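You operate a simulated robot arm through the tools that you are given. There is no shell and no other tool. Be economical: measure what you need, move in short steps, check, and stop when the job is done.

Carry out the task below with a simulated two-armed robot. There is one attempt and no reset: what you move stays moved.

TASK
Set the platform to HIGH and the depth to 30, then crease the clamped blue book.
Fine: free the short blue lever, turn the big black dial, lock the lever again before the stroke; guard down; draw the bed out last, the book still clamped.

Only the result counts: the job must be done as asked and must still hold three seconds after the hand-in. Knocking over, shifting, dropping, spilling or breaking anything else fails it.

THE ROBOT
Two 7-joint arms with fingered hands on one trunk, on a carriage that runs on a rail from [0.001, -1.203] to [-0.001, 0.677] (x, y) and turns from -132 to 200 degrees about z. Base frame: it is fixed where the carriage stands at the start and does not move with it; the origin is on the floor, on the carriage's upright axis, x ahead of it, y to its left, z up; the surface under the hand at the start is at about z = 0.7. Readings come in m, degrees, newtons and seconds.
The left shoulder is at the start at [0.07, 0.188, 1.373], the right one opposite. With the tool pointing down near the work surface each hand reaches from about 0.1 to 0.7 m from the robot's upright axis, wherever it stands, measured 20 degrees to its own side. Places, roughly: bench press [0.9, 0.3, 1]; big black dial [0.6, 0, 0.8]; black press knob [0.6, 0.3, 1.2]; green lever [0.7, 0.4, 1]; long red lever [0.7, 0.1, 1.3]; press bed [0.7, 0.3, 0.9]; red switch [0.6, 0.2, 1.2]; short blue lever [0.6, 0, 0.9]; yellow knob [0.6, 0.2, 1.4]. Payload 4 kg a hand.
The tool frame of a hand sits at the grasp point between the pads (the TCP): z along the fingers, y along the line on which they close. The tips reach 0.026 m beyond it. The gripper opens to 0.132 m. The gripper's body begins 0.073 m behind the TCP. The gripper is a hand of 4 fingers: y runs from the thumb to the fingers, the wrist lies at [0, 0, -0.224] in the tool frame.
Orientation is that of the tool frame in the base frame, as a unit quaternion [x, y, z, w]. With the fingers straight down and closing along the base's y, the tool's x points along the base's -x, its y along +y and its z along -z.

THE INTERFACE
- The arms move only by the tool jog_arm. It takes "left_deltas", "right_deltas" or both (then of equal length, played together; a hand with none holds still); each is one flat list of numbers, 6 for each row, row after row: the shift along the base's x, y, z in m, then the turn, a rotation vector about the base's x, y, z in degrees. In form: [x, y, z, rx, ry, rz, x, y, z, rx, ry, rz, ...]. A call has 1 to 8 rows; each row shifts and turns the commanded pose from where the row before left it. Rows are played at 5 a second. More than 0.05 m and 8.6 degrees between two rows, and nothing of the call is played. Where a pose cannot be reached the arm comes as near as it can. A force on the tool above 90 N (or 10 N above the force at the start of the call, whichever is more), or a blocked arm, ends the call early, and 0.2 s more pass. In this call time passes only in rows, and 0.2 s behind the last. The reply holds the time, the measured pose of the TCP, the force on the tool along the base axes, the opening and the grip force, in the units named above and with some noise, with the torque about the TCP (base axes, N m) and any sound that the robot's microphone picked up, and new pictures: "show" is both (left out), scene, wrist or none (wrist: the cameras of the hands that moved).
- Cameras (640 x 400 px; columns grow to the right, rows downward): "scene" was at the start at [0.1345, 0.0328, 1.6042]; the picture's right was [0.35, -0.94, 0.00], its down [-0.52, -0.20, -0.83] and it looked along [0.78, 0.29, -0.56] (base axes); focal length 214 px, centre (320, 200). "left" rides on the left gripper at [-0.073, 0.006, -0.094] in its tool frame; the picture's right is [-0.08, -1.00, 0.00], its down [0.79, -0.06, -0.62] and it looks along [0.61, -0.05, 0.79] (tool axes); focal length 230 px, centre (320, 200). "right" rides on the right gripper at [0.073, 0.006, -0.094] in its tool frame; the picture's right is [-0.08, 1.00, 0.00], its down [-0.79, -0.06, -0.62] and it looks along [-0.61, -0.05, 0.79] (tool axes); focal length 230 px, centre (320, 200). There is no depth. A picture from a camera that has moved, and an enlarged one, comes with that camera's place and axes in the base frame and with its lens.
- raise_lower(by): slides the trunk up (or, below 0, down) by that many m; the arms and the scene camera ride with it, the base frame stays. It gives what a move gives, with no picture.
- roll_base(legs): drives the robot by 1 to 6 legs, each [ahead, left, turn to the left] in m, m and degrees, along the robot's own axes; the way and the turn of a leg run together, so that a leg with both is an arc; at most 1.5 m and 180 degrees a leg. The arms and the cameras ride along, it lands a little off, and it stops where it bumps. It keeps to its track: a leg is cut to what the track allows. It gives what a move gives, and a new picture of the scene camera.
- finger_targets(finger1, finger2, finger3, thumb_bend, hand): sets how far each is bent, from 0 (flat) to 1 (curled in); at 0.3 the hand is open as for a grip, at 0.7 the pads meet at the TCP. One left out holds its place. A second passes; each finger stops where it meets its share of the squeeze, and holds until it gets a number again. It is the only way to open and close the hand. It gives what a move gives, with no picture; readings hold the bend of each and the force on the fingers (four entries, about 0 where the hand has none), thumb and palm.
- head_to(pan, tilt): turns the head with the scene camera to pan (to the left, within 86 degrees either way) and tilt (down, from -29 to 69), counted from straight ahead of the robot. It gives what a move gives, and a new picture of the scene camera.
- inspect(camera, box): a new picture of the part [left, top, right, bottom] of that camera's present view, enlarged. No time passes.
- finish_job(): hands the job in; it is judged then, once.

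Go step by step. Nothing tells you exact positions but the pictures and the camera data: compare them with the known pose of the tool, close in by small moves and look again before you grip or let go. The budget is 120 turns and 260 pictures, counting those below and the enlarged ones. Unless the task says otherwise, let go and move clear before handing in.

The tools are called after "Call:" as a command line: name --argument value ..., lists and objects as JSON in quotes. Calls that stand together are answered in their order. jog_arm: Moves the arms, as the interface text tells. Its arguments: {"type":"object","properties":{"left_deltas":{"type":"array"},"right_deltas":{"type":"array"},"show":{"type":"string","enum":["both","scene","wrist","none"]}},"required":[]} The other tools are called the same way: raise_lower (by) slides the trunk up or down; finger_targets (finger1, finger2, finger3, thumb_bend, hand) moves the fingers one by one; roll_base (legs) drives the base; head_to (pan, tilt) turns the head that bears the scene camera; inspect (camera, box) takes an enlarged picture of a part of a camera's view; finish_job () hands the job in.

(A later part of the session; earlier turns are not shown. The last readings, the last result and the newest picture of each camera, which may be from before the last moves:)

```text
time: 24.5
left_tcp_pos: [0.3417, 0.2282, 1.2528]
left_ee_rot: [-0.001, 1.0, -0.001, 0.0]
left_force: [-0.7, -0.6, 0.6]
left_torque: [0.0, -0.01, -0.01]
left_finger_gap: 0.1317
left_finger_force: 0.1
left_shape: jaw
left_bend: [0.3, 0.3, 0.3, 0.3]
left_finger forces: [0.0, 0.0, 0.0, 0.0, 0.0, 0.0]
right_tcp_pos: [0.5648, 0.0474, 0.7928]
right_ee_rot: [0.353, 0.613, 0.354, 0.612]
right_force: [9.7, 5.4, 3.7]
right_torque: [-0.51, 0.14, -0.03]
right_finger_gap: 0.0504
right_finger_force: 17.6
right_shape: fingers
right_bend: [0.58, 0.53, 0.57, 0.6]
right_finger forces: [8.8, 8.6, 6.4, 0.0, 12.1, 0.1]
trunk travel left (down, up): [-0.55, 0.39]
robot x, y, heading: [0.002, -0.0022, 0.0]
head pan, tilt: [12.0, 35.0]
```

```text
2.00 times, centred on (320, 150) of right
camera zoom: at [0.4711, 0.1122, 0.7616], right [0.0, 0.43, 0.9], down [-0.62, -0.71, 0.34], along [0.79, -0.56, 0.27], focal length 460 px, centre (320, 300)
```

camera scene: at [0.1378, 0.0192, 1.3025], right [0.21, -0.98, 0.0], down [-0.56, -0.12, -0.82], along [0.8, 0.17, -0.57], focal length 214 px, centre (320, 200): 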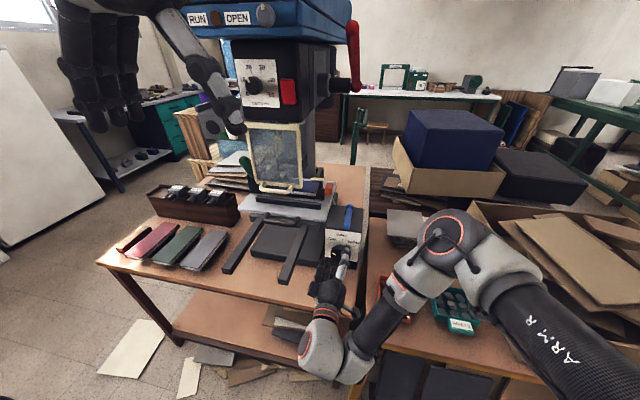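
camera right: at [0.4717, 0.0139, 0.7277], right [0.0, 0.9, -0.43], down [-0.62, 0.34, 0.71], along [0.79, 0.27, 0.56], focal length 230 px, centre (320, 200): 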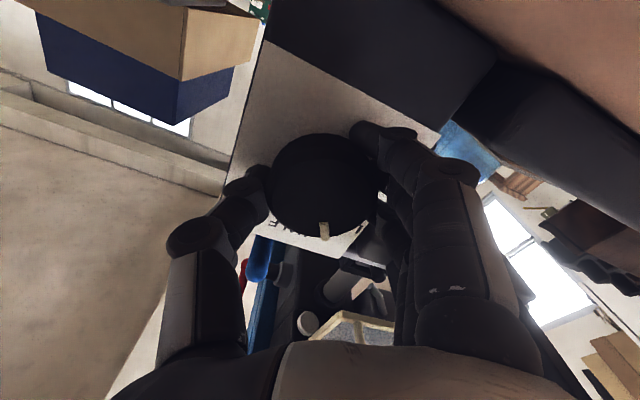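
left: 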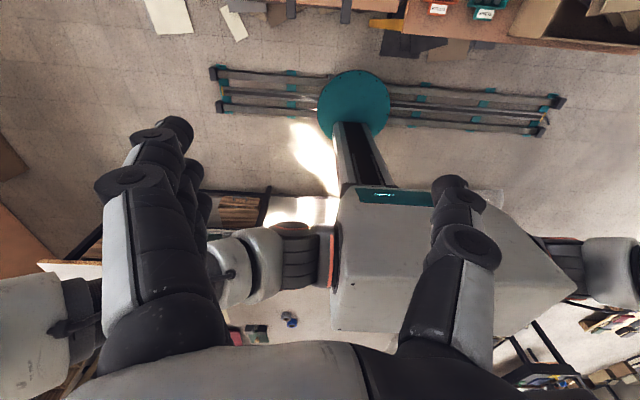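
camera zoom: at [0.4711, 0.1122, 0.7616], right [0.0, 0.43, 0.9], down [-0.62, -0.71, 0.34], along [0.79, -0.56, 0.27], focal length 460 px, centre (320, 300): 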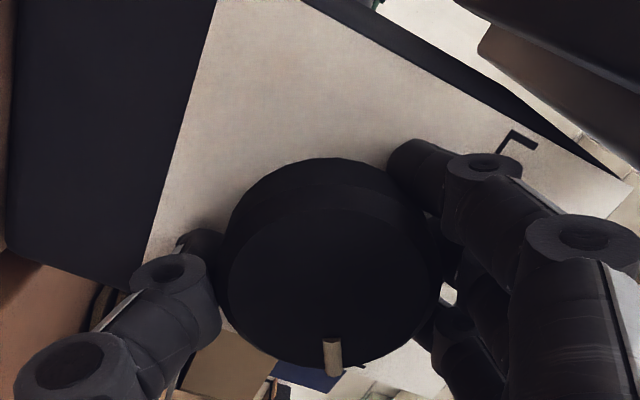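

The pointer is near HIGH and I feel a resisting torque. I'll release, back off, and check the marking.

Call:
finger_targets --hand "right" --finger1 0.42 --finger2 0.42 --finger3 0.42 --thumb_bend 0.42

Call:
jog_arm --right_deltas '[-0.03, 0, 0, 0, 0, 0, -0.025, 0, 0.01, -8, 0, 0, -0.02, -0.01, 0.02, -8, 0, 0, -0.02, -0.02, 0.03, -8, 0, 0, -0.01, -0.03, 0.03, -8, 0, 0]' --show "scene"

Call:
inspect --camera "scene" --box '[290, 200, 390, 280]'

```text
time: 25.5
left_tcp_pos: [0.3415, 0.2275, 1.2538]
left_ee_rot: [0.0, 1.0, -0.002, 0.0]
left_force: [0.5, -1.0, 0.0]
left_torque: [0.03, -0.01, -0.01]
left_finger_gap: 0.1319
left_finger_force: 0.1
left_shape: jaw
left_bend: [0.3, 0.3, 0.3, 0.3]
left_finger forces: [0.0, 0.1, 0.0, 0.0, 0.0, 0.0]
right_tcp_pos: [0.5656, 0.045, 0.7952]
right_ee_rot: [0.354, 0.612, 0.354, 0.613]
right_force: [0.6, 0.5, -0.2]
right_torque: [0.02, -0.01, -0.05]
right_finger_gap: 0.096
right_finger_force: 0.1
right_shape: fingers
right_bend: [0.42, 0.42, 0.42, 0.42]
right_finger forces: [0.1, 0.0, 0.1, 0.0, 0.0, 0.0]
trunk travel left (down, up): [-0.55, 0.39]
robot x, y, heading: [0.0005, -0.0008, -0.0]
head pan, tilt: [12.0, 35.0]
```

```text
time: 26.7
left_tcp_pos: [0.34, 0.2282, 1.253]
left_ee_rot: [0.0, 1.0, -0.001, 0.0]
left_force: [-0.3, 0.4, -0.2]
left_torque: [0.02, 0.0, 0.01]
left_finger_gap: 0.1317
left_finger_force: 0.0
left_shape: jaw
left_bend: [0.3, 0.3, 0.3, 0.3]
left_finger forces: [0.0, 0.1, 0.1, 0.0, 0.0, 0.0]
right_tcp_pos: [0.4579, -0.0129, 0.8848]
right_ee_rot: [0.17, 0.685, 0.172, 0.687]
right_force: [-0.4, 0.5, 0.0]
right_torque: [-0.01, 0.01, 0.0]
right_finger_gap: 0.0964
right_finger_force: 0.1
right_shape: fingers
right_bend: [0.42, 0.42, 0.42, 0.42]
right_finger forces: [0.0, 0.1, 0.0, 0.0, 0.0, 0.0]
trunk travel left (down, up): [-0.55, 0.39]
robot x, y, heading: [0.0011, -0.0035, 0.0]
head pan, tilt: [12.0, 35.0]
camera scene: at [0.1373, 0.0195, 1.3025], right [0.21, -0.98, 0.0], down [-0.56, -0.12, -0.82], along [0.8, 0.17, -0.57], focal length 214 px, centre (320, 200)
```

scene: 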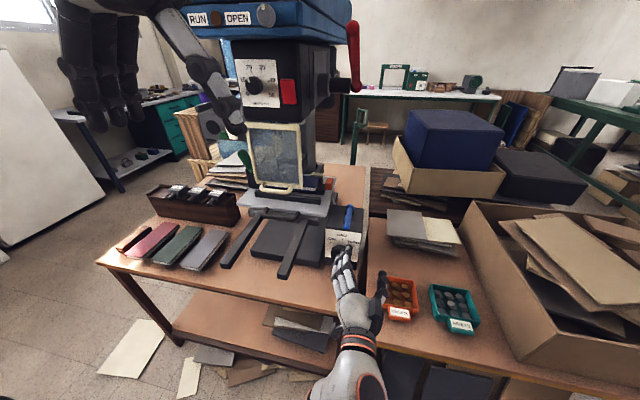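

```text
5.00 times, centred on (340, 240) of scene
camera zoom: at [0.1373, 0.0195, 1.3025], right [0.21, -0.98, 0.0], down [-0.56, -0.12, -0.82], along [0.8, 0.17, -0.57], focal length 1072 px, centre (220, 0)
```

zoom: 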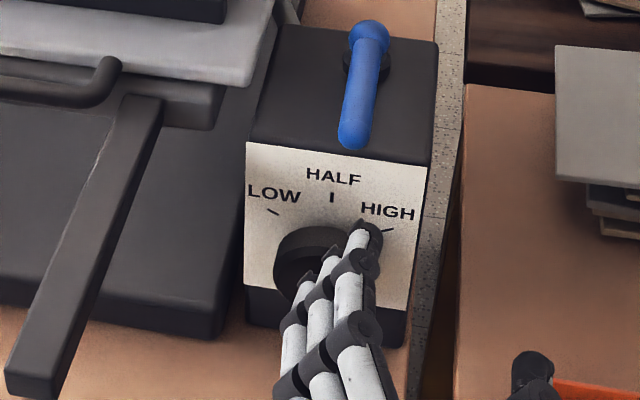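

The hand blocks my view, so I'll unroll it and move it up and to the right. I need that pose for the lever anyway.

Call:
jog_arm --right_deltas '[0, -0.02, 0.02, -7, 0, 0, 0, -0.02, 0.02, -7, 0, 0, 0, -0.02, 0.02, -7, 0, 0, 0, -0.02, 0.02, -7, 0, 0, 0, 0, 0.01, 0, 8, 0, 0, 0, 0.01, 0, 8, 0, 0, 0, 0.01, 0, 8, 0, 0, 0, 0, 0, 8, 0]' --show "both"

Call:
inspect --camera "scene" --box '[290, 200, 390, 280]'

```text
time: 28.2
left_tcp_pos: [0.3402, 0.2278, 1.2531]
left_ee_rot: [-0.001, 1.0, -0.001, -0.001]
left_force: [0.0, 0.4, -0.7]
left_torque: [-0.04, 0.0, -0.02]
left_finger_gap: 0.1319
left_finger_force: 0.1
left_shape: jaw
left_bend: [0.3, 0.3, 0.3, 0.3]
left_finger forces: [0.1, 0.0, 0.0, 0.0, 0.0, 0.1]
right_tcp_pos: [0.4657, -0.1327, 0.949]
right_ee_rot: [-0.047, 0.818, -0.101, 0.565]
right_force: [0.0, -0.5, 0.2]
right_torque: [0.01, 0.03, 0.0]
right_finger_gap: 0.0968
right_finger_force: 0.1
right_shape: fingers
right_bend: [0.42, 0.42, 0.42, 0.42]
right_finger forces: [0.1, 0.1, 0.0, 0.1, 0.0, 0.0]
trunk travel left (down, up): [-0.55, 0.39]
robot x, y, heading: [0.0039, -0.0011, -0.2]
head pan, tilt: [12.0, 35.0]
stopped in row 7 (right hand): the arm was blocked; the commanded pose is now the measured one
camera scene: at [0.1383, 0.0199, 1.3023], right [0.21, -0.98, 0.0], down [-0.56, -0.12, -0.82], along [0.8, 0.17, -0.57], focal length 214 px, centre (320, 200)
camera right: at [0.3503, -0.1317, 0.9129], right [0.06, 0.99, -0.15], down [-0.3, 0.16, 0.94], along [0.95, -0.02, 0.3], focal length 230 px, centre (320, 200)
```

scene: 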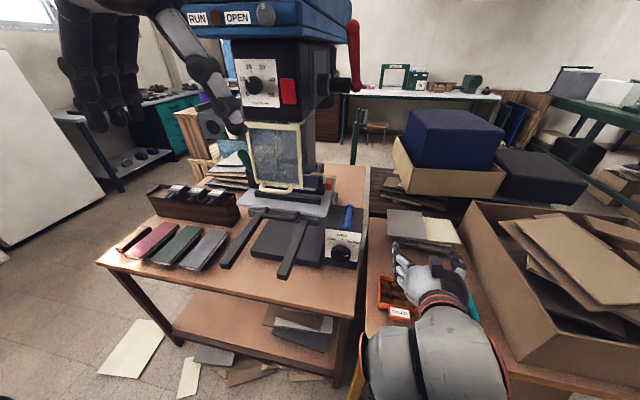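
right: 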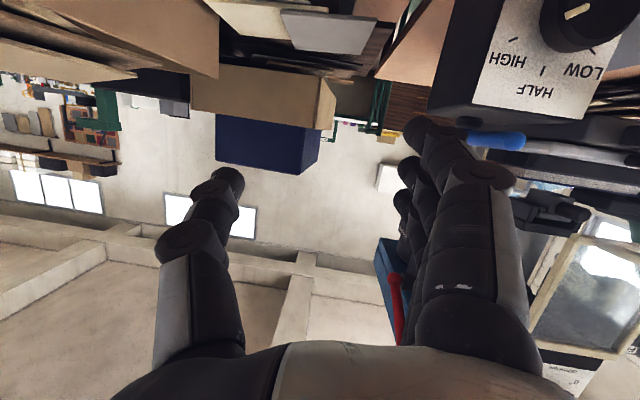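

```text
5.00 times, centred on (340, 240) of scene
camera zoom: at [0.1383, 0.0199, 1.3023], right [0.21, -0.98, 0.0], down [-0.56, -0.12, -0.82], along [0.8, 0.17, -0.57], focal length 1072 px, centre (220, 0)
```

zoom: 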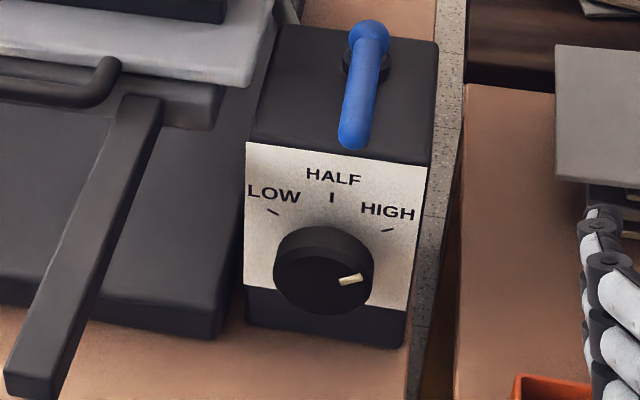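

The pointer is around HIGH. The arm reported being blocked while pitching, so I'll check the dial angle from the wrist camera and what's near the arm.

Call:
inspect --camera "right" --box '[480, 0, 640, 100]'

Call:
head_to --pan -25 --tilt 50

```text
4.00 times, centred on (560, 50) of right
camera zoom: at [0.3503, -0.1317, 0.9129], right [0.06, 0.99, -0.15], down [-0.3, 0.16, 0.94], along [0.95, -0.02, 0.3], focal length 920 px, centre (-640, 800)
```

zoom: 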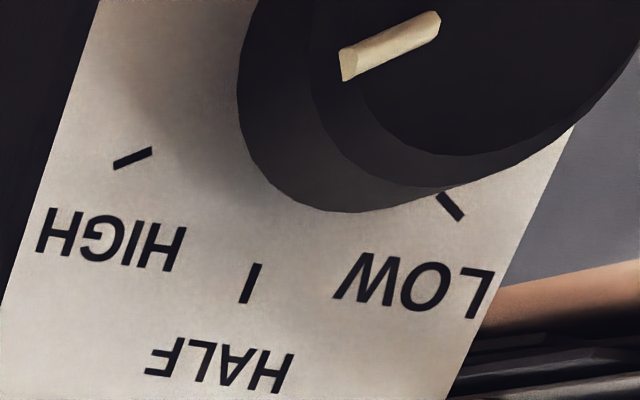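

```text
time: 29.3
left_tcp_pos: [0.3402, 0.2288, 1.2523]
left_ee_rot: [0.0, 1.0, -0.001, 0.0]
left_force: [-0.4, 0.2, 0.3]
left_torque: [-0.02, 0.02, 0.01]
left_finger_gap: 0.132
left_finger_force: 0.1
left_shape: jaw
left_bend: [0.3, 0.3, 0.3, 0.3]
left_finger forces: [0.0, 0.0, 0.0, 0.0, 0.1, 0.0]
right_tcp_pos: [0.4635, -0.1323, 0.9501]
right_ee_rot: [-0.048, 0.817, -0.1, 0.566]
right_force: [0.2, 0.1, -0.3]
right_torque: [0.01, 0.0, 0.04]
right_finger_gap: 0.0967
right_finger_force: 0.1
right_shape: fingers
right_bend: [0.42, 0.42, 0.42, 0.42]
right_finger forces: [0.1, 0.0, 0.0, 0.0, 0.1, 0.0]
trunk travel left (down, up): [-0.55, 0.39]
robot x, y, heading: [-0.0022, -0.0019, 0.1]
head pan, tilt: [-25.0, 50.0]
camera scene: at [0.1212, -0.0307, 1.2808], right [-0.42, -0.91, 0.0], down [-0.69, 0.32, -0.64], along [0.58, -0.27, -0.77], focal length 214 px, centre (320, 200)
```

scene: 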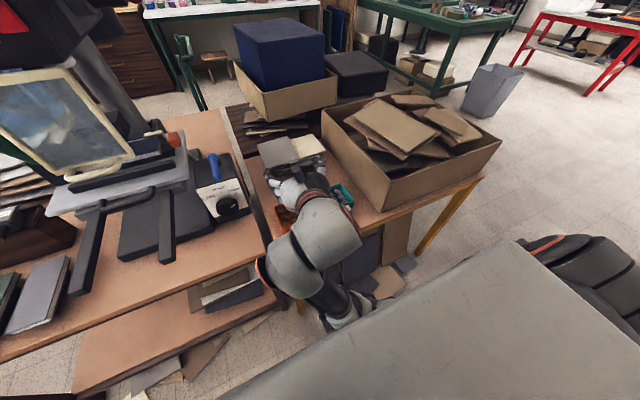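

The dial measures close to HIGH (about 54–60°), and I'll recheck it from a better view. The forearm is folded low near the table edge, so I'll raise the trunk to free it.

Call:
raise_lower --by 0.06

Call:
raise_lower --by 0.14

Call:
head_to --pan 0 --tilt 45

```text
time: 30.3
left_tcp_pos: [0.3409, 0.2271, 1.3125]
left_ee_rot: [0.0, 1.0, 0.0, 0.0]
left_force: [-0.8, -0.7, 0.5]
left_torque: [0.01, 0.03, -0.02]
left_finger_gap: 0.1315
left_finger_force: 0.0
left_shape: jaw
left_bend: [0.3, 0.3, 0.3, 0.3]
left_finger forces: [0.0, 0.1, 0.0, 0.1, 0.0, 0.0]
right_tcp_pos: [0.4622, -0.1323, 1.0102]
right_ee_rot: [-0.048, 0.818, -0.1, 0.565]
right_force: [-0.2, 0.2, 0.5]
right_torque: [0.0, -0.03, 0.01]
right_finger_gap: 0.0968
right_finger_force: 0.0
right_shape: fingers
right_bend: [0.42, 0.42, 0.42, 0.42]
right_finger forces: [0.0, 0.1, 0.1, 0.0, 0.0, 0.0]
trunk travel left (down, up): [-0.61, 0.33]
robot x, y, heading: [-0.0009, -0.0041, 0.2]
head pan, tilt: [-25.0, 50.0]
```

```text
time: 31.9
left_tcp_pos: [0.3406, 0.2269, 1.4521]
left_ee_rot: [0.0, 1.0, -0.001, 0.0]
left_force: [-0.8, 0.3, -0.3]
left_torque: [-0.01, -0.02, -0.02]
left_finger_gap: 0.1317
left_finger_force: 0.1
left_shape: jaw
left_bend: [0.3, 0.3, 0.3, 0.3]
left_finger forces: [0.1, 0.0, 0.0, 0.0, 0.1, 0.0]
right_tcp_pos: [0.4642, -0.1327, 1.149]
right_ee_rot: [-0.047, 0.818, -0.101, 0.565]
right_force: [-0.8, -0.2, 0.1]
right_torque: [0.03, 0.01, 0.01]
right_finger_gap: 0.0965
right_finger_force: 0.0
right_shape: fingers
right_bend: [0.42, 0.42, 0.42, 0.42]
right_finger forces: [0.0, 0.0, 0.1, 0.1, 0.0, 0.1]
trunk travel left (down, up): [-0.75, 0.19]
robot x, y, heading: [0.0038, -0.0035, 0.2]
head pan, tilt: [-25.0, 50.0]
```

```text
time: 32.8
left_tcp_pos: [0.3413, 0.2277, 1.4527]
left_ee_rot: [0.0, 1.0, 0.0, 0.0]
left_force: [-0.1, 0.0, 1.2]
left_torque: [-0.02, 0.0, -0.03]
left_finger_gap: 0.1317
left_finger_force: 0.1
left_shape: jaw
left_bend: [0.3, 0.3, 0.3, 0.3]
left_finger forces: [0.0, 0.0, 0.0, 0.0, 0.1, 0.0]
right_tcp_pos: [0.4626, -0.132, 1.149]
right_ee_rot: [-0.047, 0.817, -0.101, 0.565]
right_force: [0.9, -0.1, 0.1]
right_torque: [0.0, 0.01, 0.02]
right_finger_gap: 0.0967
right_finger_force: 0.1
right_shape: fingers
right_bend: [0.42, 0.42, 0.42, 0.42]
right_finger forces: [0.0, 0.0, 0.0, 0.1, 0.0, 0.0]
trunk travel left (down, up): [-0.75, 0.19]
robot x, y, heading: [-0.0006, 0.0024, -0.4]
head pan, tilt: [0.0, 45.0]
camera scene: at [0.1327, 0.0016, 1.4876], right [0.0, -1.0, 0.0], down [-0.71, 0.0, -0.71], along [0.71, 0.0, -0.71], focal length 214 px, centre (320, 200)
```

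scene: 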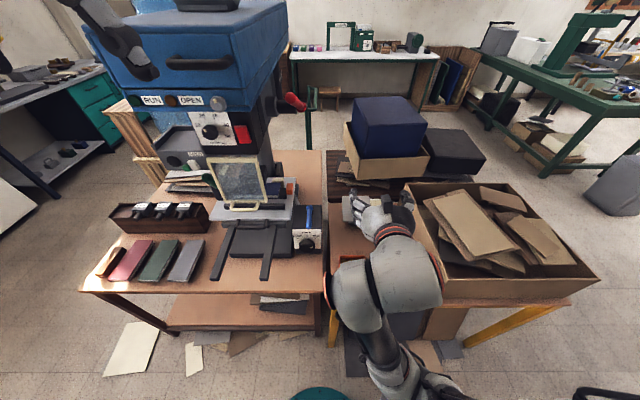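

Everything looks undisturbed. I'll enlarge the dial and the upper panel from this straight-on view.

Call:
inspect --camera "scene" --box '[280, 200, 340, 260]'

Call:
inspect --camera "scene" --box '[130, 80, 330, 240]'

```text
6.67 times, centred on (310, 230) of scene
camera zoom: at [0.1327, 0.0016, 1.4876], right [0.0, -1.0, 0.0], down [-0.71, 0.0, -0.71], along [0.71, 0.0, -0.71], focal length 1430 px, centre (387, 0)
```

zoom: 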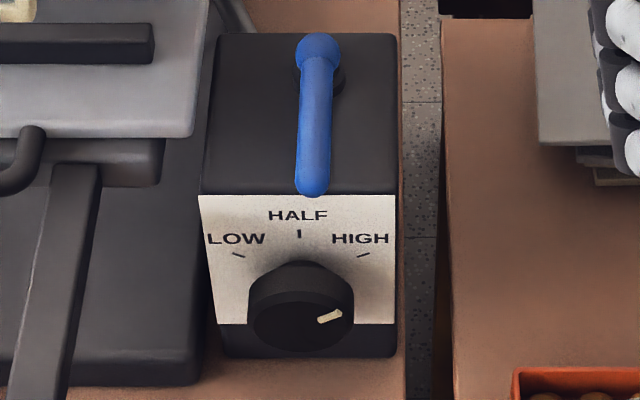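

```text
2.50 times, centred on (230, 160) of scene
camera zoom: at [0.1327, 0.0016, 1.4876], right [0.0, -1.0, 0.0], down [-0.71, 0.0, -0.71], along [0.71, 0.0, -0.71], focal length 536 px, centre (545, 300)
```

zoom: 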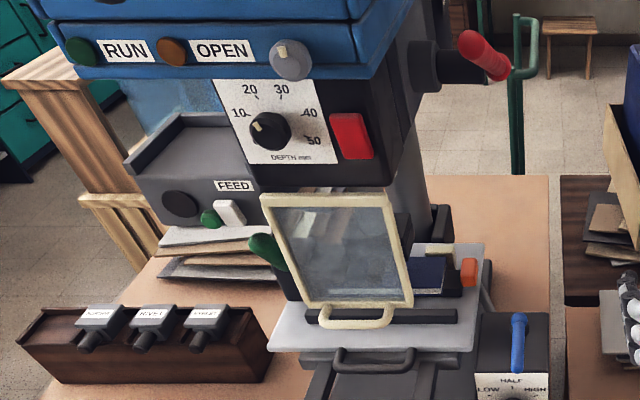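

The pointer reads about 54° and the HIGH tick is at 60°. I'll regrip with the hand level and nudge it fully onto the mark.

Call:
jog_arm --right_deltas '[0.004, 0.03, -0.035, 4.03, -6.87, 1.47, 0.004, 0.03, -0.035, 4.03, -6.87, 1.47, 0.004, 0.03, -0.035, 4.03, -6.87, 1.47, 0.004, 0.0175, -0.045, 0, 0, 0, 0.004, 0.0175, -0.045, 0, 0, 0, 0.004, 0.0175, -0.045, 0, 0, 0, 0.004, 0.0175, -0.045, 0, 0, 0, 0.004, 0.0175, -0.045, 0, 0, 0]' --show "both"

```text
time: 34.6
left_tcp_pos: [0.3422, 0.2274, 1.4531]
left_ee_rot: [-0.001, 1.0, -0.001, -0.001]
left_force: [0.0, 0.4, -0.2]
left_torque: [-0.01, 0.01, -0.02]
left_finger_gap: 0.1315
left_finger_force: 0.0
left_shape: jaw
left_bend: [0.3, 0.3, 0.3, 0.3]
left_finger forces: [0.0, 0.1, 0.0, 0.0, 0.0, 0.0]
right_tcp_pos: [0.4968, 0.0436, 0.8196]
right_ee_rot: [-0.002, 0.707, 0.002, 0.707]
right_force: [0.2, 0.4, -0.6]
right_torque: [-0.03, -0.01, -0.02]
right_finger_gap: 0.0968
right_finger_force: 0.1
right_shape: fingers
right_bend: [0.42, 0.42, 0.42, 0.42]
right_finger forces: [0.0, 0.1, 0.0, 0.0, 0.0, 0.1]
trunk travel left (down, up): [-0.75, 0.19]
robot x, y, heading: [0.0018, -0.0027, 0.1]
head pan, tilt: [0.0, 45.0]
camera scene: at [0.1338, 0.0024, 1.4876], right [0.0, -1.0, 0.0], down [-0.71, 0.0, -0.71], along [0.71, 0.0, -0.71], focal length 214 px, centre (320, 200)
camera right: at [0.4027, 0.0487, 0.7458], right [0.0, 1.0, 0.08], down [-0.62, -0.06, 0.78], along [0.79, -0.05, 0.61], focal length 230 px, centre (320, 200)
```

scene: 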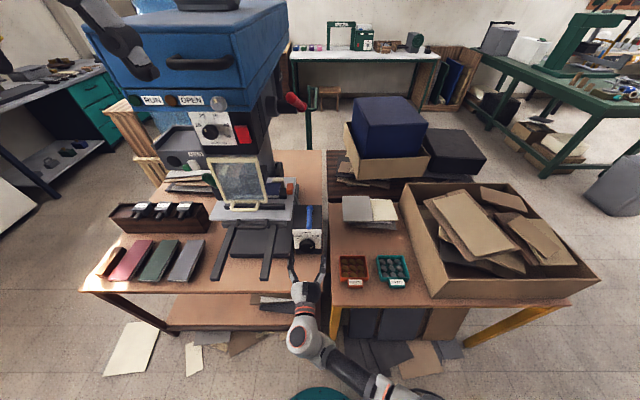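
right: 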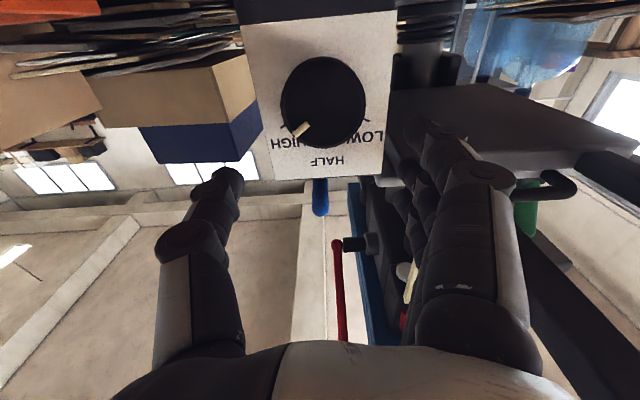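

Call:
inspect --camera "right" --box '[240, 40, 400, 190]'

Call:
jog_arm --right_deltas '[0.02, 0.0005, -0.013, 0, 0, 0, 0.02, 0.001, -0.013, 0, 0, 0, 0.028, 0.001, 0, 0, 0, 0]' --show "none"

Call:
finger_targets --hand "right" --finger1 0.67 --finger2 0.67 --finger3 0.67 --thumb_bend 0.67

Call:
inspect --camera "scene" --box '[280, 200, 340, 260]'

```text
2.67 times, centred on (320, 115) of right
camera zoom: at [0.4027, 0.0487, 0.7458], right [0.0, 1.0, 0.08], down [-0.62, -0.06, 0.78], along [0.79, -0.05, 0.61], focal length 614 px, centre (320, 427)
```

zoom: 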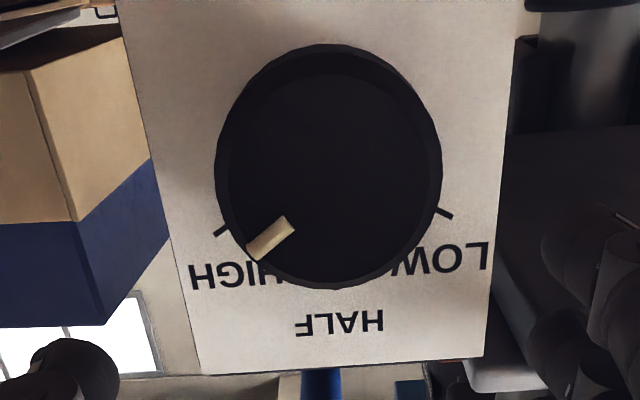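

```text
time: 35.5
left_tcp_pos: [0.3387, 0.2257, 1.4541]
left_ee_rot: [0.001, 1.0, 0.001, 0.001]
left_force: [0.3, 0.9, -0.6]
left_torque: [-0.02, 0.07, 0.01]
left_finger_gap: 0.1318
left_finger_force: 0.1
left_shape: jaw
left_bend: [0.3, 0.3, 0.3, 0.3]
left_finger forces: [0.0, 0.1, 0.0, 0.0, 0.0, 0.1]
right_tcp_pos: [0.5512, 0.0463, 0.7926]
right_ee_rot: [-0.004, 0.706, -0.001, 0.708]
right_force: [-43.9, -27.2, 43.3]
right_torque: [-2.29, 8.44, 2.94]
right_finger_gap: 0.0967
right_finger_force: 0.0
right_shape: fingers
right_bend: [0.42, 0.42, 0.42, 0.42]
right_finger forces: [0.0, 0.0, 0.1, 0.0, 0.0, 0.0]
trunk travel left (down, up): [-0.75, 0.19]
robot x, y, heading: [0.0012, -0.0014, -0.3]
head pan, tilt: [0.0, 45.0]
stopped in row 3 (right hand): the force on the tool passed its limit at 111 N (the readings are from after the stop); the commanded pose is now the measured one
```

```text
time: 36.5
left_tcp_pos: [0.3361, 0.2257, 1.4554]
left_ee_rot: [0.0, 1.0, 0.0, 0.001]
left_force: [0.2, 1.0, 1.0]
left_torque: [0.0, -0.03, -0.02]
left_finger_gap: 0.1317
left_finger_force: 0.1
left_shape: jaw
left_bend: [0.3, 0.3, 0.3, 0.3]
left_finger forces: [0.0, 0.0, 0.1, 0.0, 0.0, 0.0]
right_tcp_pos: [0.5518, 0.046, 0.7938]
right_ee_rot: [-0.001, 0.707, -0.001, 0.708]
right_force: [-26.0, -13.4, 20.9]
right_torque: [-1.35, 5.45, 1.88]
right_finger_gap: 0.0504
right_finger_force: 16.5
right_shape: fingers
right_bend: [0.58, 0.52, 0.56, 0.59]
right_finger forces: [6.2, 6.2, 5.8, 0.0, 15.9, 0.0]
trunk travel left (down, up): [-0.75, 0.19]
robot x, y, heading: [0.0011, 0.0023, 0.0]
head pan, tilt: [0.0, 45.0]
```

```text
6.67 times, centred on (310, 230) of scene
camera zoom: at [0.1275, -0.0007, 1.4882], right [0.0, -1.0, 0.0], down [-0.7, 0.0, -0.71], along [0.71, 0.0, -0.7], focal length 1430 px, centre (387, 0)
```

zoom: 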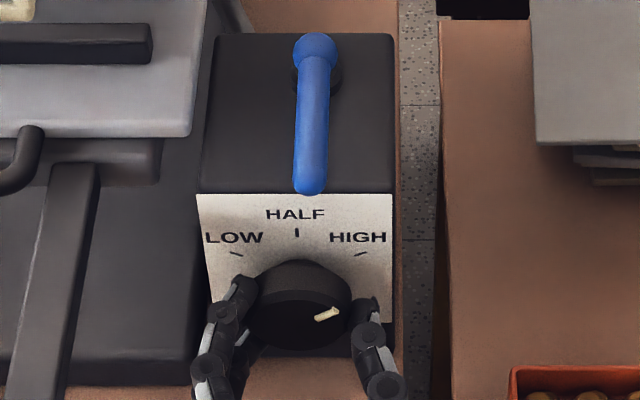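

The arm met something, probably the forearm on the table edge, but the hand now holds the dial. I'll ease back slightly and turn a few degrees more, watching the force.

Call:
jog_arm --right_deltas '[-0.002, 0, 0, 5, 0, 0, 0, 0, 0, 5, 0, 0]' --show "wrist"

Call:
inspect --camera "scene" --box '[280, 200, 340, 260]'

Call:
inspect --camera "scene" --box '[240, 240, 440, 400]'

```text
time: 37.0
left_tcp_pos: [0.3412, 0.2283, 1.4526]
left_ee_rot: [-0.001, 1.0, -0.001, 0.0]
left_force: [-0.1, -0.8, -0.7]
left_torque: [0.02, -0.02, 0.03]
left_finger_gap: 0.1317
left_finger_force: 0.0
left_shape: jaw
left_bend: [0.3, 0.3, 0.3, 0.3]
left_finger forces: [0.0, 0.0, 0.1, 0.0, 0.0, 0.0]
right_tcp_pos: [0.5526, 0.0485, 0.7918]
right_ee_rot: [0.058, 0.704, 0.062, 0.705]
right_force: [-1.5, 1.7, 4.5]
right_torque: [-0.53, -0.14, 0.1]
right_finger_gap: 0.0488
right_finger_force: 16.6
right_shape: fingers
right_bend: [0.6, 0.53, 0.56, 0.6]
right_finger forces: [6.1, 6.3, 6.8, 0.1, 13.9, 0.0]
trunk travel left (down, up): [-0.75, 0.19]
robot x, y, heading: [0.0003, -0.0006, -0.0]
head pan, tilt: [0.0, 45.0]
camera right: at [0.4581, 0.0647, 0.7202], right [0.0, 0.97, 0.24], down [-0.62, -0.2, 0.76], along [0.79, -0.15, 0.6], focal length 230 px, centre (320, 200)
```

right: 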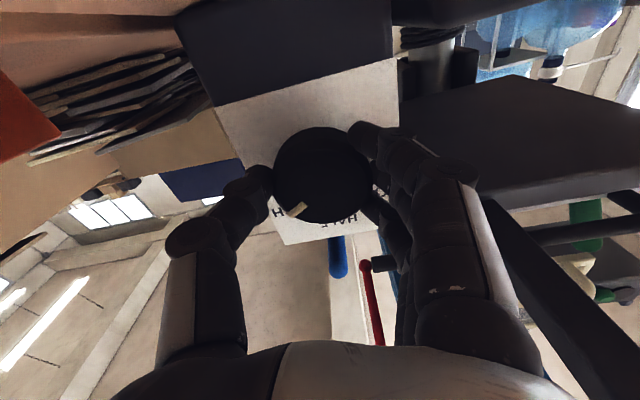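

```text
6.67 times, centred on (310, 230) of scene
camera zoom: at [0.1318, 0.0022, 1.4875], right [0.0, -1.0, 0.0], down [-0.71, 0.0, -0.71], along [0.71, 0.0, -0.71], focal length 1430 px, centre (387, 0)
```

zoom: 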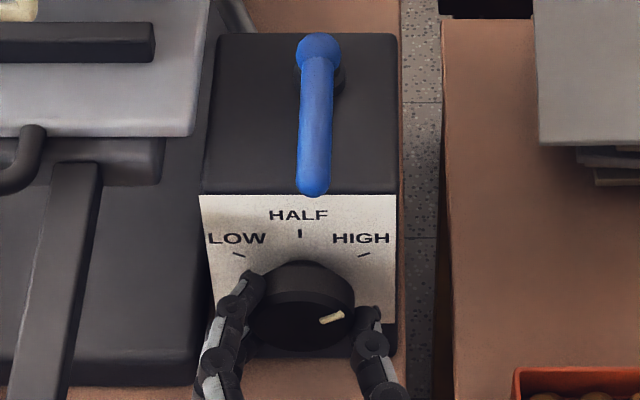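

```text
2.50 times, centred on (340, 320) of scene
camera zoom: at [0.1318, 0.0022, 1.4875], right [0.0, -1.0, 0.0], down [-0.71, 0.0, -0.71], along [0.71, 0.0, -0.71], focal length 536 px, centre (270, -100)
```

zoom: 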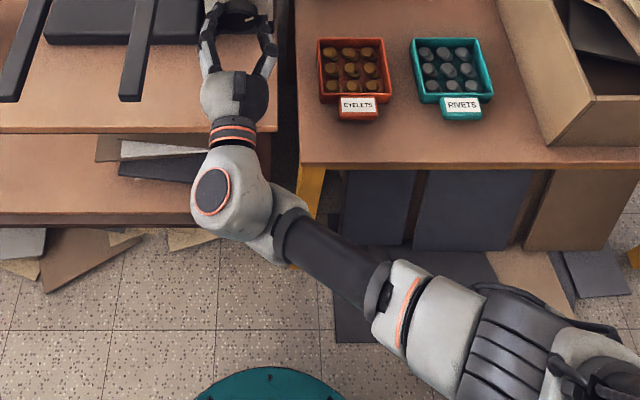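

The pointer didn't move for 10° of hand turn, which suggests a hard stop. I'll try a little more to confirm.

Call:
jog_arm --right_deltas '[0, 0, 0, 5, 0, 0, 0, 0, 0, 5, 0, 0]' --show "none"

Call:
inspect --camera "right" --box '[240, 100, 400, 250]'

Call:
inspect --camera "scene" --box '[290, 220, 330, 260]'

```text
time: 37.6
left_tcp_pos: [0.3416, 0.2276, 1.4518]
left_ee_rot: [0.0, 1.0, -0.001, 0.0]
left_force: [-0.5, 0.3, 0.2]
left_torque: [0.03, 0.02, 0.0]
left_finger_gap: 0.1317
left_finger_force: 0.1
left_shape: jaw
left_bend: [0.3, 0.3, 0.3, 0.3]
left_finger forces: [0.0, 0.0, 0.0, 0.0, 0.0, 0.1]
right_tcp_pos: [0.5522, 0.0495, 0.7888]
right_ee_rot: [0.118, 0.698, 0.122, 0.695]
right_force: [0.6, 7.7, -8.7]
right_torque: [-1.12, 0.1, 0.19]
right_finger_gap: 0.0452
right_finger_force: 19.4
right_shape: fingers
right_bend: [0.61, 0.53, 0.55, 0.6]
right_finger forces: [7.6, 10.1, 6.8, 0.0, 14.0, 0.1]
trunk travel left (down, up): [-0.75, 0.19]
robot x, y, heading: [-0.0041, -0.0004, -0.1]
head pan, tilt: [0.0, 45.0]
```

```text
2.67 times, centred on (320, 175) of right
camera zoom: at [0.4576, 0.0771, 0.7224], right [0.0, 0.91, 0.41], down [-0.61, -0.32, 0.72], along [0.79, -0.25, 0.56], focal length 614 px, centre (320, 267)
```

zoom: 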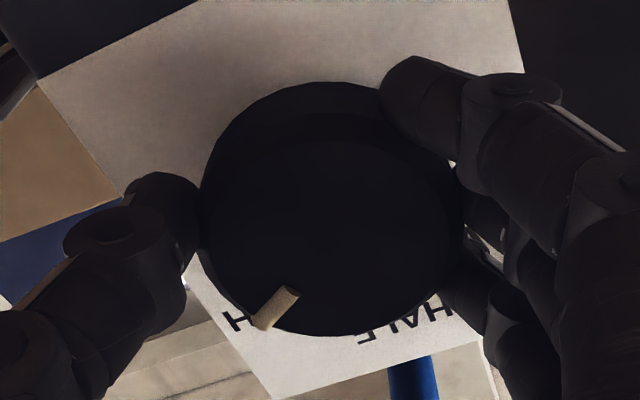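

```text
10.00 times, centred on (310, 240) of scene
camera zoom: at [0.1341, 0.0028, 1.4873], right [0.0, -1.0, 0.0], down [-0.71, 0.0, -0.71], along [0.71, 0.0, -0.71], focal length 2145 px, centre (420, -200)
```

zoom: 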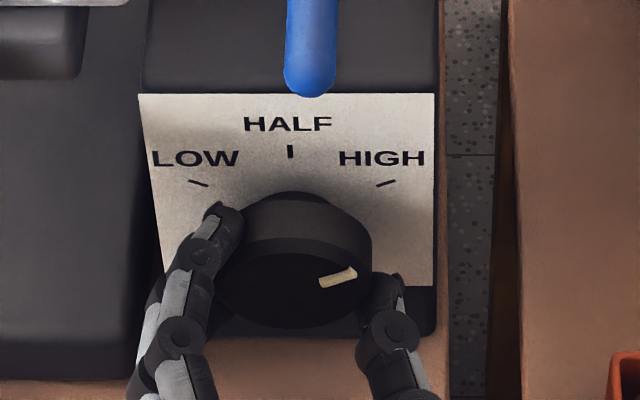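

The dial is hard against its stop on HIGH. I'll release, back off, rise level with the blue lever, and straddle it with forward-pointing fingers.

Call:
finger_targets --hand "right" --finger1 0.42 --finger2 0.42 --finger3 0.42 --thumb_bend 0.42

Call:
jog_arm --right_deltas '[-0.03, 0, 0, 0, 0, 0, -0.04, 0, 0.02, -4, 0, 0, -0.01, 0, 0.04, -8, 0, 0, 0, 0, 0.04, -8, 0, 0, 0, 0, 0.035, 0, 0, 0]' --show "none"

Call:
finger_targets --hand "right" --finger1 0.57 --finger2 0.57 --finger3 0.57 --thumb_bend 0.57

Call:
inspect --camera "right" --box '[160, 50, 480, 250]'

Call:
inspect --camera "scene" --box '[260, 190, 360, 270]'

```text
time: 38.6
left_tcp_pos: [0.3421, 0.2284, 1.4526]
left_ee_rot: [0.0, 1.0, -0.001, -0.001]
left_force: [-0.5, 0.0, -0.5]
left_torque: [0.01, 0.01, 0.01]
left_finger_gap: 0.132
left_finger_force: 0.1
left_shape: jaw
left_bend: [0.3, 0.3, 0.3, 0.3]
left_finger forces: [0.0, 0.0, 0.0, 0.0, 0.0, 0.1]
right_tcp_pos: [0.5521, 0.0475, 0.7916]
right_ee_rot: [0.119, 0.697, 0.121, 0.697]
right_force: [-0.2, -0.2, -1.2]
right_torque: [-0.03, -0.03, 0.0]
right_finger_gap: 0.0963
right_finger_force: 0.0
right_shape: fingers
right_bend: [0.42, 0.42, 0.42, 0.42]
right_finger forces: [0.0, 0.0, 0.1, 0.1, 0.0, 0.0]
trunk travel left (down, up): [-0.75, 0.19]
robot x, y, heading: [-0.0006, 0.0009, -0.1]
head pan, tilt: [0.0, 45.0]
```

```text
time: 39.9
left_tcp_pos: [0.3419, 0.2274, 1.4518]
left_ee_rot: [0.0, 1.0, -0.001, -0.001]
left_force: [-0.2, -0.9, -0.1]
left_torque: [0.01, 0.01, -0.03]
left_finger_gap: 0.1319
left_finger_force: 0.1
left_shape: jaw
left_bend: [0.3, 0.3, 0.3, 0.3]
left_finger forces: [0.0, 0.0, 0.1, 0.0, 0.1, 0.1]
right_tcp_pos: [0.4701, 0.046, 0.9268]
right_ee_rot: [-0.005, 0.708, -0.002, 0.706]
right_force: [0.3, 0.5, -0.5]
right_torque: [0.0, 0.0, 0.02]
right_finger_gap: 0.0964
right_finger_force: 0.1
right_shape: fingers
right_bend: [0.42, 0.42, 0.42, 0.42]
right_finger forces: [0.1, 0.1, 0.0, 0.0, 0.1, 0.0]
trunk travel left (down, up): [-0.75, 0.19]
robot x, y, heading: [0.0009, 0.0003, 0.1]
head pan, tilt: [0.0, 45.0]
```

```text
time: 40.9
left_tcp_pos: [0.3419, 0.2279, 1.453]
left_ee_rot: [0.0, 1.0, -0.001, 0.0]
left_force: [-0.2, -0.7, 0.8]
left_torque: [0.01, 0.0, -0.01]
left_finger_gap: 0.1316
left_finger_force: 0.1
left_shape: jaw
left_bend: [0.3, 0.3, 0.3, 0.3]
left_finger forces: [0.0, 0.1, 0.0, 0.0, 0.1, 0.0]
right_tcp_pos: [0.4712, 0.0463, 0.9258]
right_ee_rot: [-0.003, 0.708, -0.003, 0.706]
right_force: [0.0, 0.0, 0.2]
right_torque: [-0.02, 0.0, -0.05]
right_finger_gap: 0.0522
right_finger_force: 0.0
right_shape: fingers
right_bend: [0.56, 0.56, 0.56, 0.56]
right_finger forces: [0.0, 0.0, 0.0, 0.0, 0.1, 0.0]
trunk travel left (down, up): [-0.75, 0.19]
robot x, y, heading: [0.0009, -0.0021, 0.2]
head pan, tilt: [0.0, 45.0]
```

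```text
2.00 times, centred on (320, 150) of right
camera zoom: at [0.3768, 0.0506, 0.8527], right [0.0, 1.0, 0.07], down [-0.62, -0.06, 0.79], along [0.79, -0.04, 0.61], focal length 460 px, centre (320, 300)
```

zoom: 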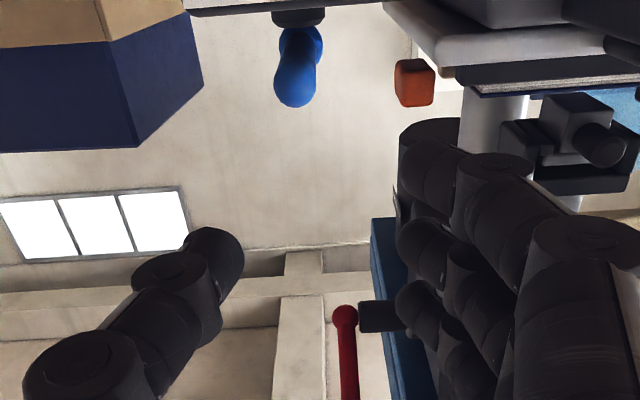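

```text
5.00 times, centred on (310, 230) of scene
camera zoom: at [0.1327, 0.0014, 1.4877], right [0.0, -1.0, 0.0], down [-0.71, 0.0, -0.71], along [0.71, 0.0, -0.71], focal length 1072 px, centre (370, 50)
```

zoom: 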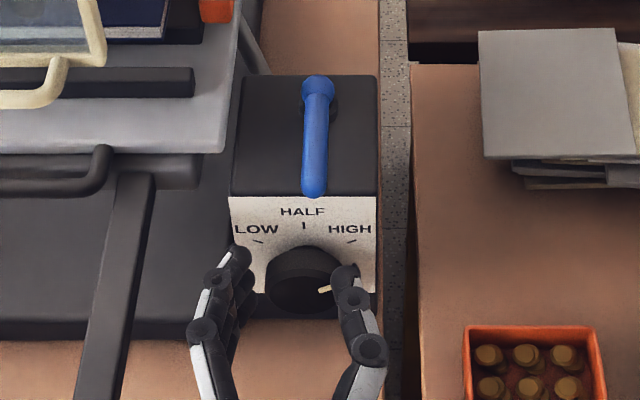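

The lever sits between the fingers, slightly low. I'll move forward around it and sweep it to the right, turning the hand with it.

Call:
jog_arm --right_deltas '[0.045, -0.003, -0.003, 0, 0, 0, 0.045, -0.002, -0.003, 0, 0, 0, 0.012, 0, 0, 0, 0, 0]' --show "none"

Call:
inspect --camera "scene" --box '[260, 190, 360, 270]'

Call:
inspect --camera "right" --box '[160, 50, 480, 250]'

```text
time: 41.6
left_tcp_pos: [0.3408, 0.2279, 1.4522]
left_ee_rot: [0.0, 1.0, -0.001, -0.001]
left_force: [-0.4, 0.0, 0.5]
left_torque: [-0.01, 0.0, 0.0]
left_finger_gap: 0.132
left_finger_force: 0.0
left_shape: jaw
left_bend: [0.3, 0.3, 0.3, 0.3]
left_finger forces: [0.1, 0.1, 0.1, 0.0, 0.1, 0.1]
right_tcp_pos: [0.5734, 0.0419, 0.9206]
right_ee_rot: [-0.003, 0.707, 0.0, 0.707]
right_force: [0.6, -1.5, 0.0]
right_torque: [0.0, 0.03, -0.01]
right_finger_gap: 0.0522
right_finger_force: 0.1
right_shape: fingers
right_bend: [0.56, 0.56, 0.56, 0.56]
right_finger forces: [0.0, 0.1, 0.1, 0.0, 0.0, 0.0]
trunk travel left (down, up): [-0.75, 0.19]
robot x, y, heading: [-0.003, 0.0031, -0.1]
head pan, tilt: [0.0, 45.0]
```

```text
5.00 times, centred on (310, 230) of scene
camera zoom: at [0.1323, 0.0013, 1.4877], right [0.0, -1.0, 0.0], down [-0.71, 0.0, -0.71], along [0.71, 0.0, -0.71], focal length 1072 px, centre (370, 50)
```

zoom: 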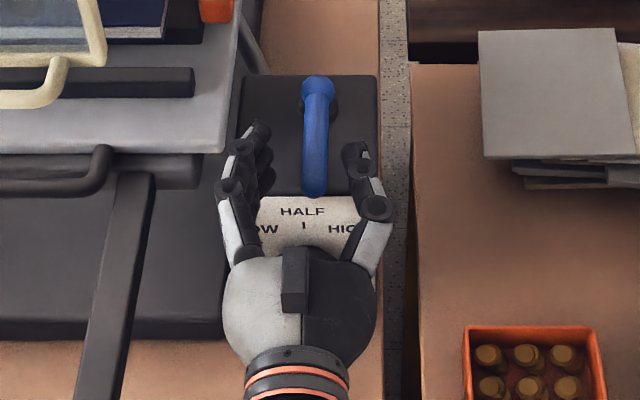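

```text
2.00 times, centred on (320, 150) of right
camera zoom: at [0.4791, 0.0458, 0.8479], right [0.0, 1.0, 0.07], down [-0.62, -0.06, 0.79], along [0.79, -0.04, 0.61], focal length 460 px, centre (320, 300)
```

zoom: 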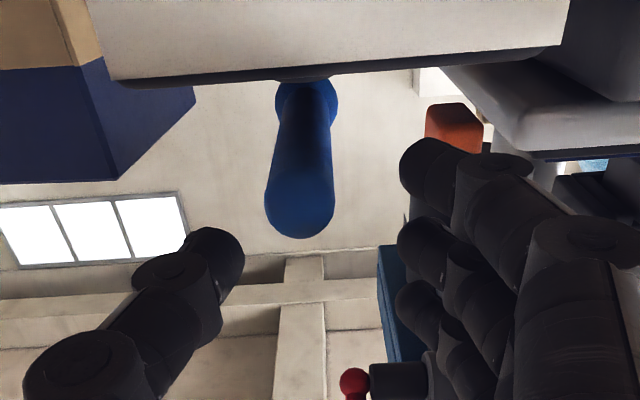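

Call:
jog_arm --right_deltas '[0.004, -0.0127, -0.006, 0, 0, 6, 0.0043, -0.0127, 0, 0, 0, 6, 0.0043, -0.0127, 0, 0, 0, 6, 0.0043, -0.0127, 0, 0, 0, 6, 0.0043, -0.0127, 0, 0, 0, 6]' --show "none"

Call:
inspect --camera "scene" --box '[260, 190, 360, 270]'

```text
time: 42.9
left_tcp_pos: [0.3427, 0.2266, 1.4526]
left_ee_rot: [0.0, 1.0, 0.0, 0.0]
left_force: [0.3, -0.4, -0.6]
left_torque: [0.03, 0.04, -0.01]
left_finger_gap: 0.1316
left_finger_force: 0.1
left_shape: jaw
left_bend: [0.3, 0.3, 0.3, 0.3]
left_finger forces: [0.0, 0.1, 0.0, 0.1, 0.0, 0.0]
right_tcp_pos: [0.5961, -0.0219, 0.9129]
right_ee_rot: [-0.186, 0.683, 0.183, 0.682]
right_force: [-0.1, 0.1, 0.1]
right_torque: [0.01, -0.04, -0.02]
right_finger_gap: 0.0521
right_finger_force: 0.1
right_shape: fingers
right_bend: [0.56, 0.56, 0.56, 0.56]
right_finger forces: [0.1, 0.0, 0.0, 0.0, 0.0, 0.0]
trunk travel left (down, up): [-0.75, 0.19]
robot x, y, heading: [-0.0003, -0.0017, -0.4]
head pan, tilt: [0.0, 45.0]
```

```text
5.00 times, centred on (310, 230) of scene
camera zoom: at [0.1336, 0.0001, 1.4876], right [0.0, -1.0, 0.0], down [-0.71, 0.0, -0.71], along [0.71, 0.0, -0.71], focal length 1072 px, centre (370, 50)
```

zoom: 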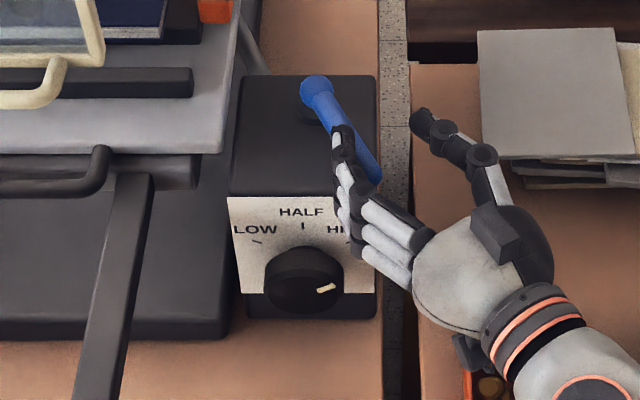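

Call:
jog_arm --right_deltas '[0.005, -0.01, 0, 0, 0, 5, 0.006, -0.01, 0, 0, 0, 5, 0.006, -0.01, 0, 0, 0, 5, 0.006, -0.009, 0, 0, 0, 5]' --show "none"

Call:
inspect --camera "scene" --box '[260, 190, 360, 270]'

```text
time: 43.9
left_tcp_pos: [0.3425, 0.2271, 1.4516]
left_ee_rot: [-0.001, 1.0, -0.001, -0.002]
left_force: [-0.2, 0.7, -0.2]
left_torque: [0.03, -0.01, 0.01]
left_finger_gap: 0.1321
left_finger_force: 0.1
left_shape: jaw
left_bend: [0.3, 0.3, 0.3, 0.3]
left_finger forces: [0.0, 0.0, 0.1, 0.0, 0.0, 0.0]
right_tcp_pos: [0.6194, -0.0604, 0.9139]
right_ee_rot: [-0.302, 0.64, 0.297, 0.641]
right_force: [-0.4, 1.1, -0.2]
right_torque: [0.02, 0.02, -0.02]
right_finger_gap: 0.0542
right_finger_force: 0.8
right_shape: fingers
right_bend: [0.55, 0.56, 0.56, 0.56]
right_finger forces: [1.0, 0.5, 0.0, 0.1, 0.1, 0.0]
trunk travel left (down, up): [-0.75, 0.19]
robot x, y, heading: [0.0031, -0.0, 0.2]
head pan, tilt: [0.0, 45.0]
```

```text
5.00 times, centred on (310, 230) of scene
camera zoom: at [0.1338, 0.0014, 1.4875], right [0.0, -1.0, 0.0], down [-0.71, 0.0, -0.71], along [0.71, 0.0, -0.71], focal length 1072 px, centre (370, 50)
```

zoom: 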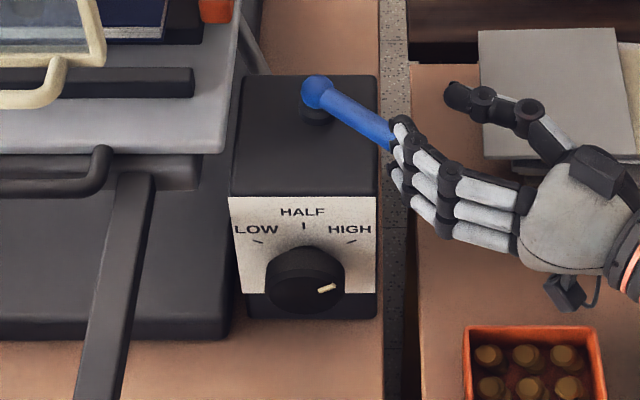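

Call:
jog_arm --right_deltas '[0.006, -0.007, 0, 0, 0, 3, 0.007, -0.007, 0, 0, 0, 3, 0.006, -0.006, 0, 0, 0, 2]' --show "none"

Call:
inspect --camera "scene" --box '[260, 190, 360, 270]'

```text
time: 44.6
left_tcp_pos: [0.3425, 0.2264, 1.4519]
left_ee_rot: [0.0, 1.0, -0.001, -0.001]
left_force: [0.8, 0.8, -1.1]
left_torque: [0.0, -0.01, -0.01]
left_finger_gap: 0.1316
left_finger_force: 0.0
left_shape: jaw
left_bend: [0.3, 0.3, 0.3, 0.3]
left_finger forces: [0.1, 0.0, 0.0, 0.0, 0.0, 0.0]
right_tcp_pos: [0.6386, -0.0805, 0.9132]
right_ee_rot: [-0.346, 0.618, 0.342, 0.618]
right_force: [-7.3, 1.5, -2.8]
right_torque: [-0.18, 0.06, 0.36]
right_finger_gap: 0.0664
right_finger_force: 3.7
right_shape: fingers
right_bend: [0.47, 0.56, 0.56, 0.56]
right_finger forces: [7.5, 0.0, 0.1, 0.0, 0.0, 0.0]
trunk travel left (down, up): [-0.75, 0.19]
robot x, y, heading: [-0.0005, -0.0006, -0.1]
head pan, tilt: [0.0, 45.0]
```

```text
5.00 times, centred on (310, 230) of scene
camera zoom: at [0.1327, 0.0007, 1.4875], right [0.0, -1.0, 0.0], down [-0.71, 0.0, -0.71], along [0.71, 0.0, -0.71], focal length 1072 px, centre (370, 50)
```

zoom: 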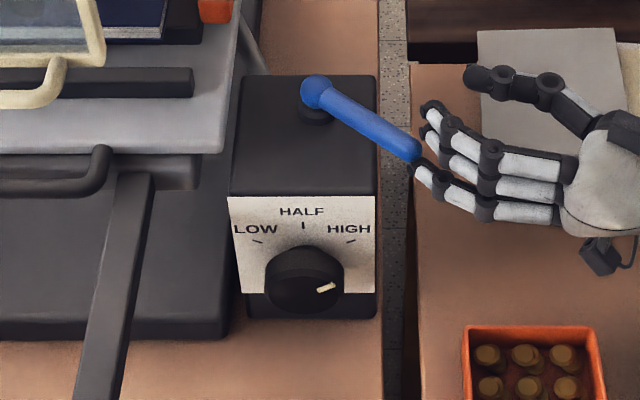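

The lever is essentially back at its starting angle. I'll slide inward along it and push once more to be sure it's fully locked.

Call:
jog_arm --right_deltas '[-0.016, 0.016, 0.004, 0, 0, 0, 0.025, 0.025, 0, 0, 0, 0, 0.008, -0.008, 0, 0, 0, 0, 0.008, -0.008, 0, 0, 0, 0, 0.008, -0.008, 0, 0, 0, 0]' --show "none"

Call:
inspect --camera "scene" --box '[260, 190, 360, 270]'

```text
time: 45.9
left_tcp_pos: [0.3391, 0.2334, 1.4517]
left_ee_rot: [-0.001, 1.0, -0.003, 0.001]
left_force: [-0.6, -0.8, -0.3]
left_torque: [0.0, -0.01, 0.0]
left_finger_gap: 0.1318
left_finger_force: 0.0
left_shape: jaw
left_bend: [0.3, 0.3, 0.3, 0.3]
left_finger forces: [0.0, 0.0, 0.1, 0.1, 0.0, 0.0]
right_tcp_pos: [0.6667, -0.0574, 0.9188]
right_ee_rot: [-0.348, 0.617, 0.343, 0.617]
right_force: [-20.1, 25.8, -6.6]
right_torque: [0.42, 0.13, -0.87]
right_finger_gap: 0.0855
right_finger_force: 14.1
right_shape: fingers
right_bend: [0.42, 0.56, 0.56, 0.56]
right_finger forces: [27.9, 0.0, 0.0, 0.0, 0.0, 0.0]
trunk travel left (down, up): [-0.75, 0.19]
robot x, y, heading: [0.0058, 0.0038, 0.1]
head pan, tilt: [0.0, 45.0]
```

```text
5.00 times, centred on (310, 230) of scene
camera zoom: at [0.1299, 0.0075, 1.4878], right [0.0, -1.0, 0.0], down [-0.71, 0.0, -0.71], along [0.71, 0.0, -0.71], focal length 1072 px, centre (370, 50)
```

zoom: 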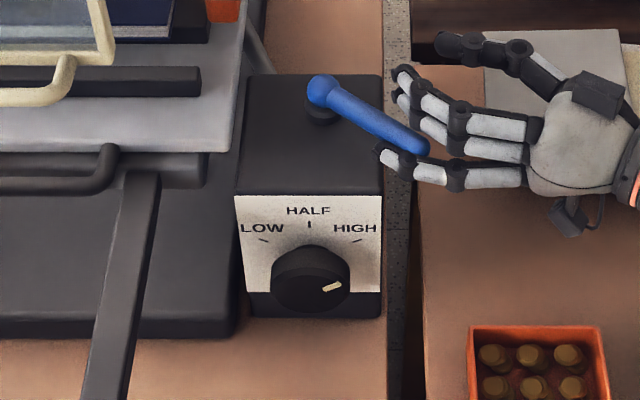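

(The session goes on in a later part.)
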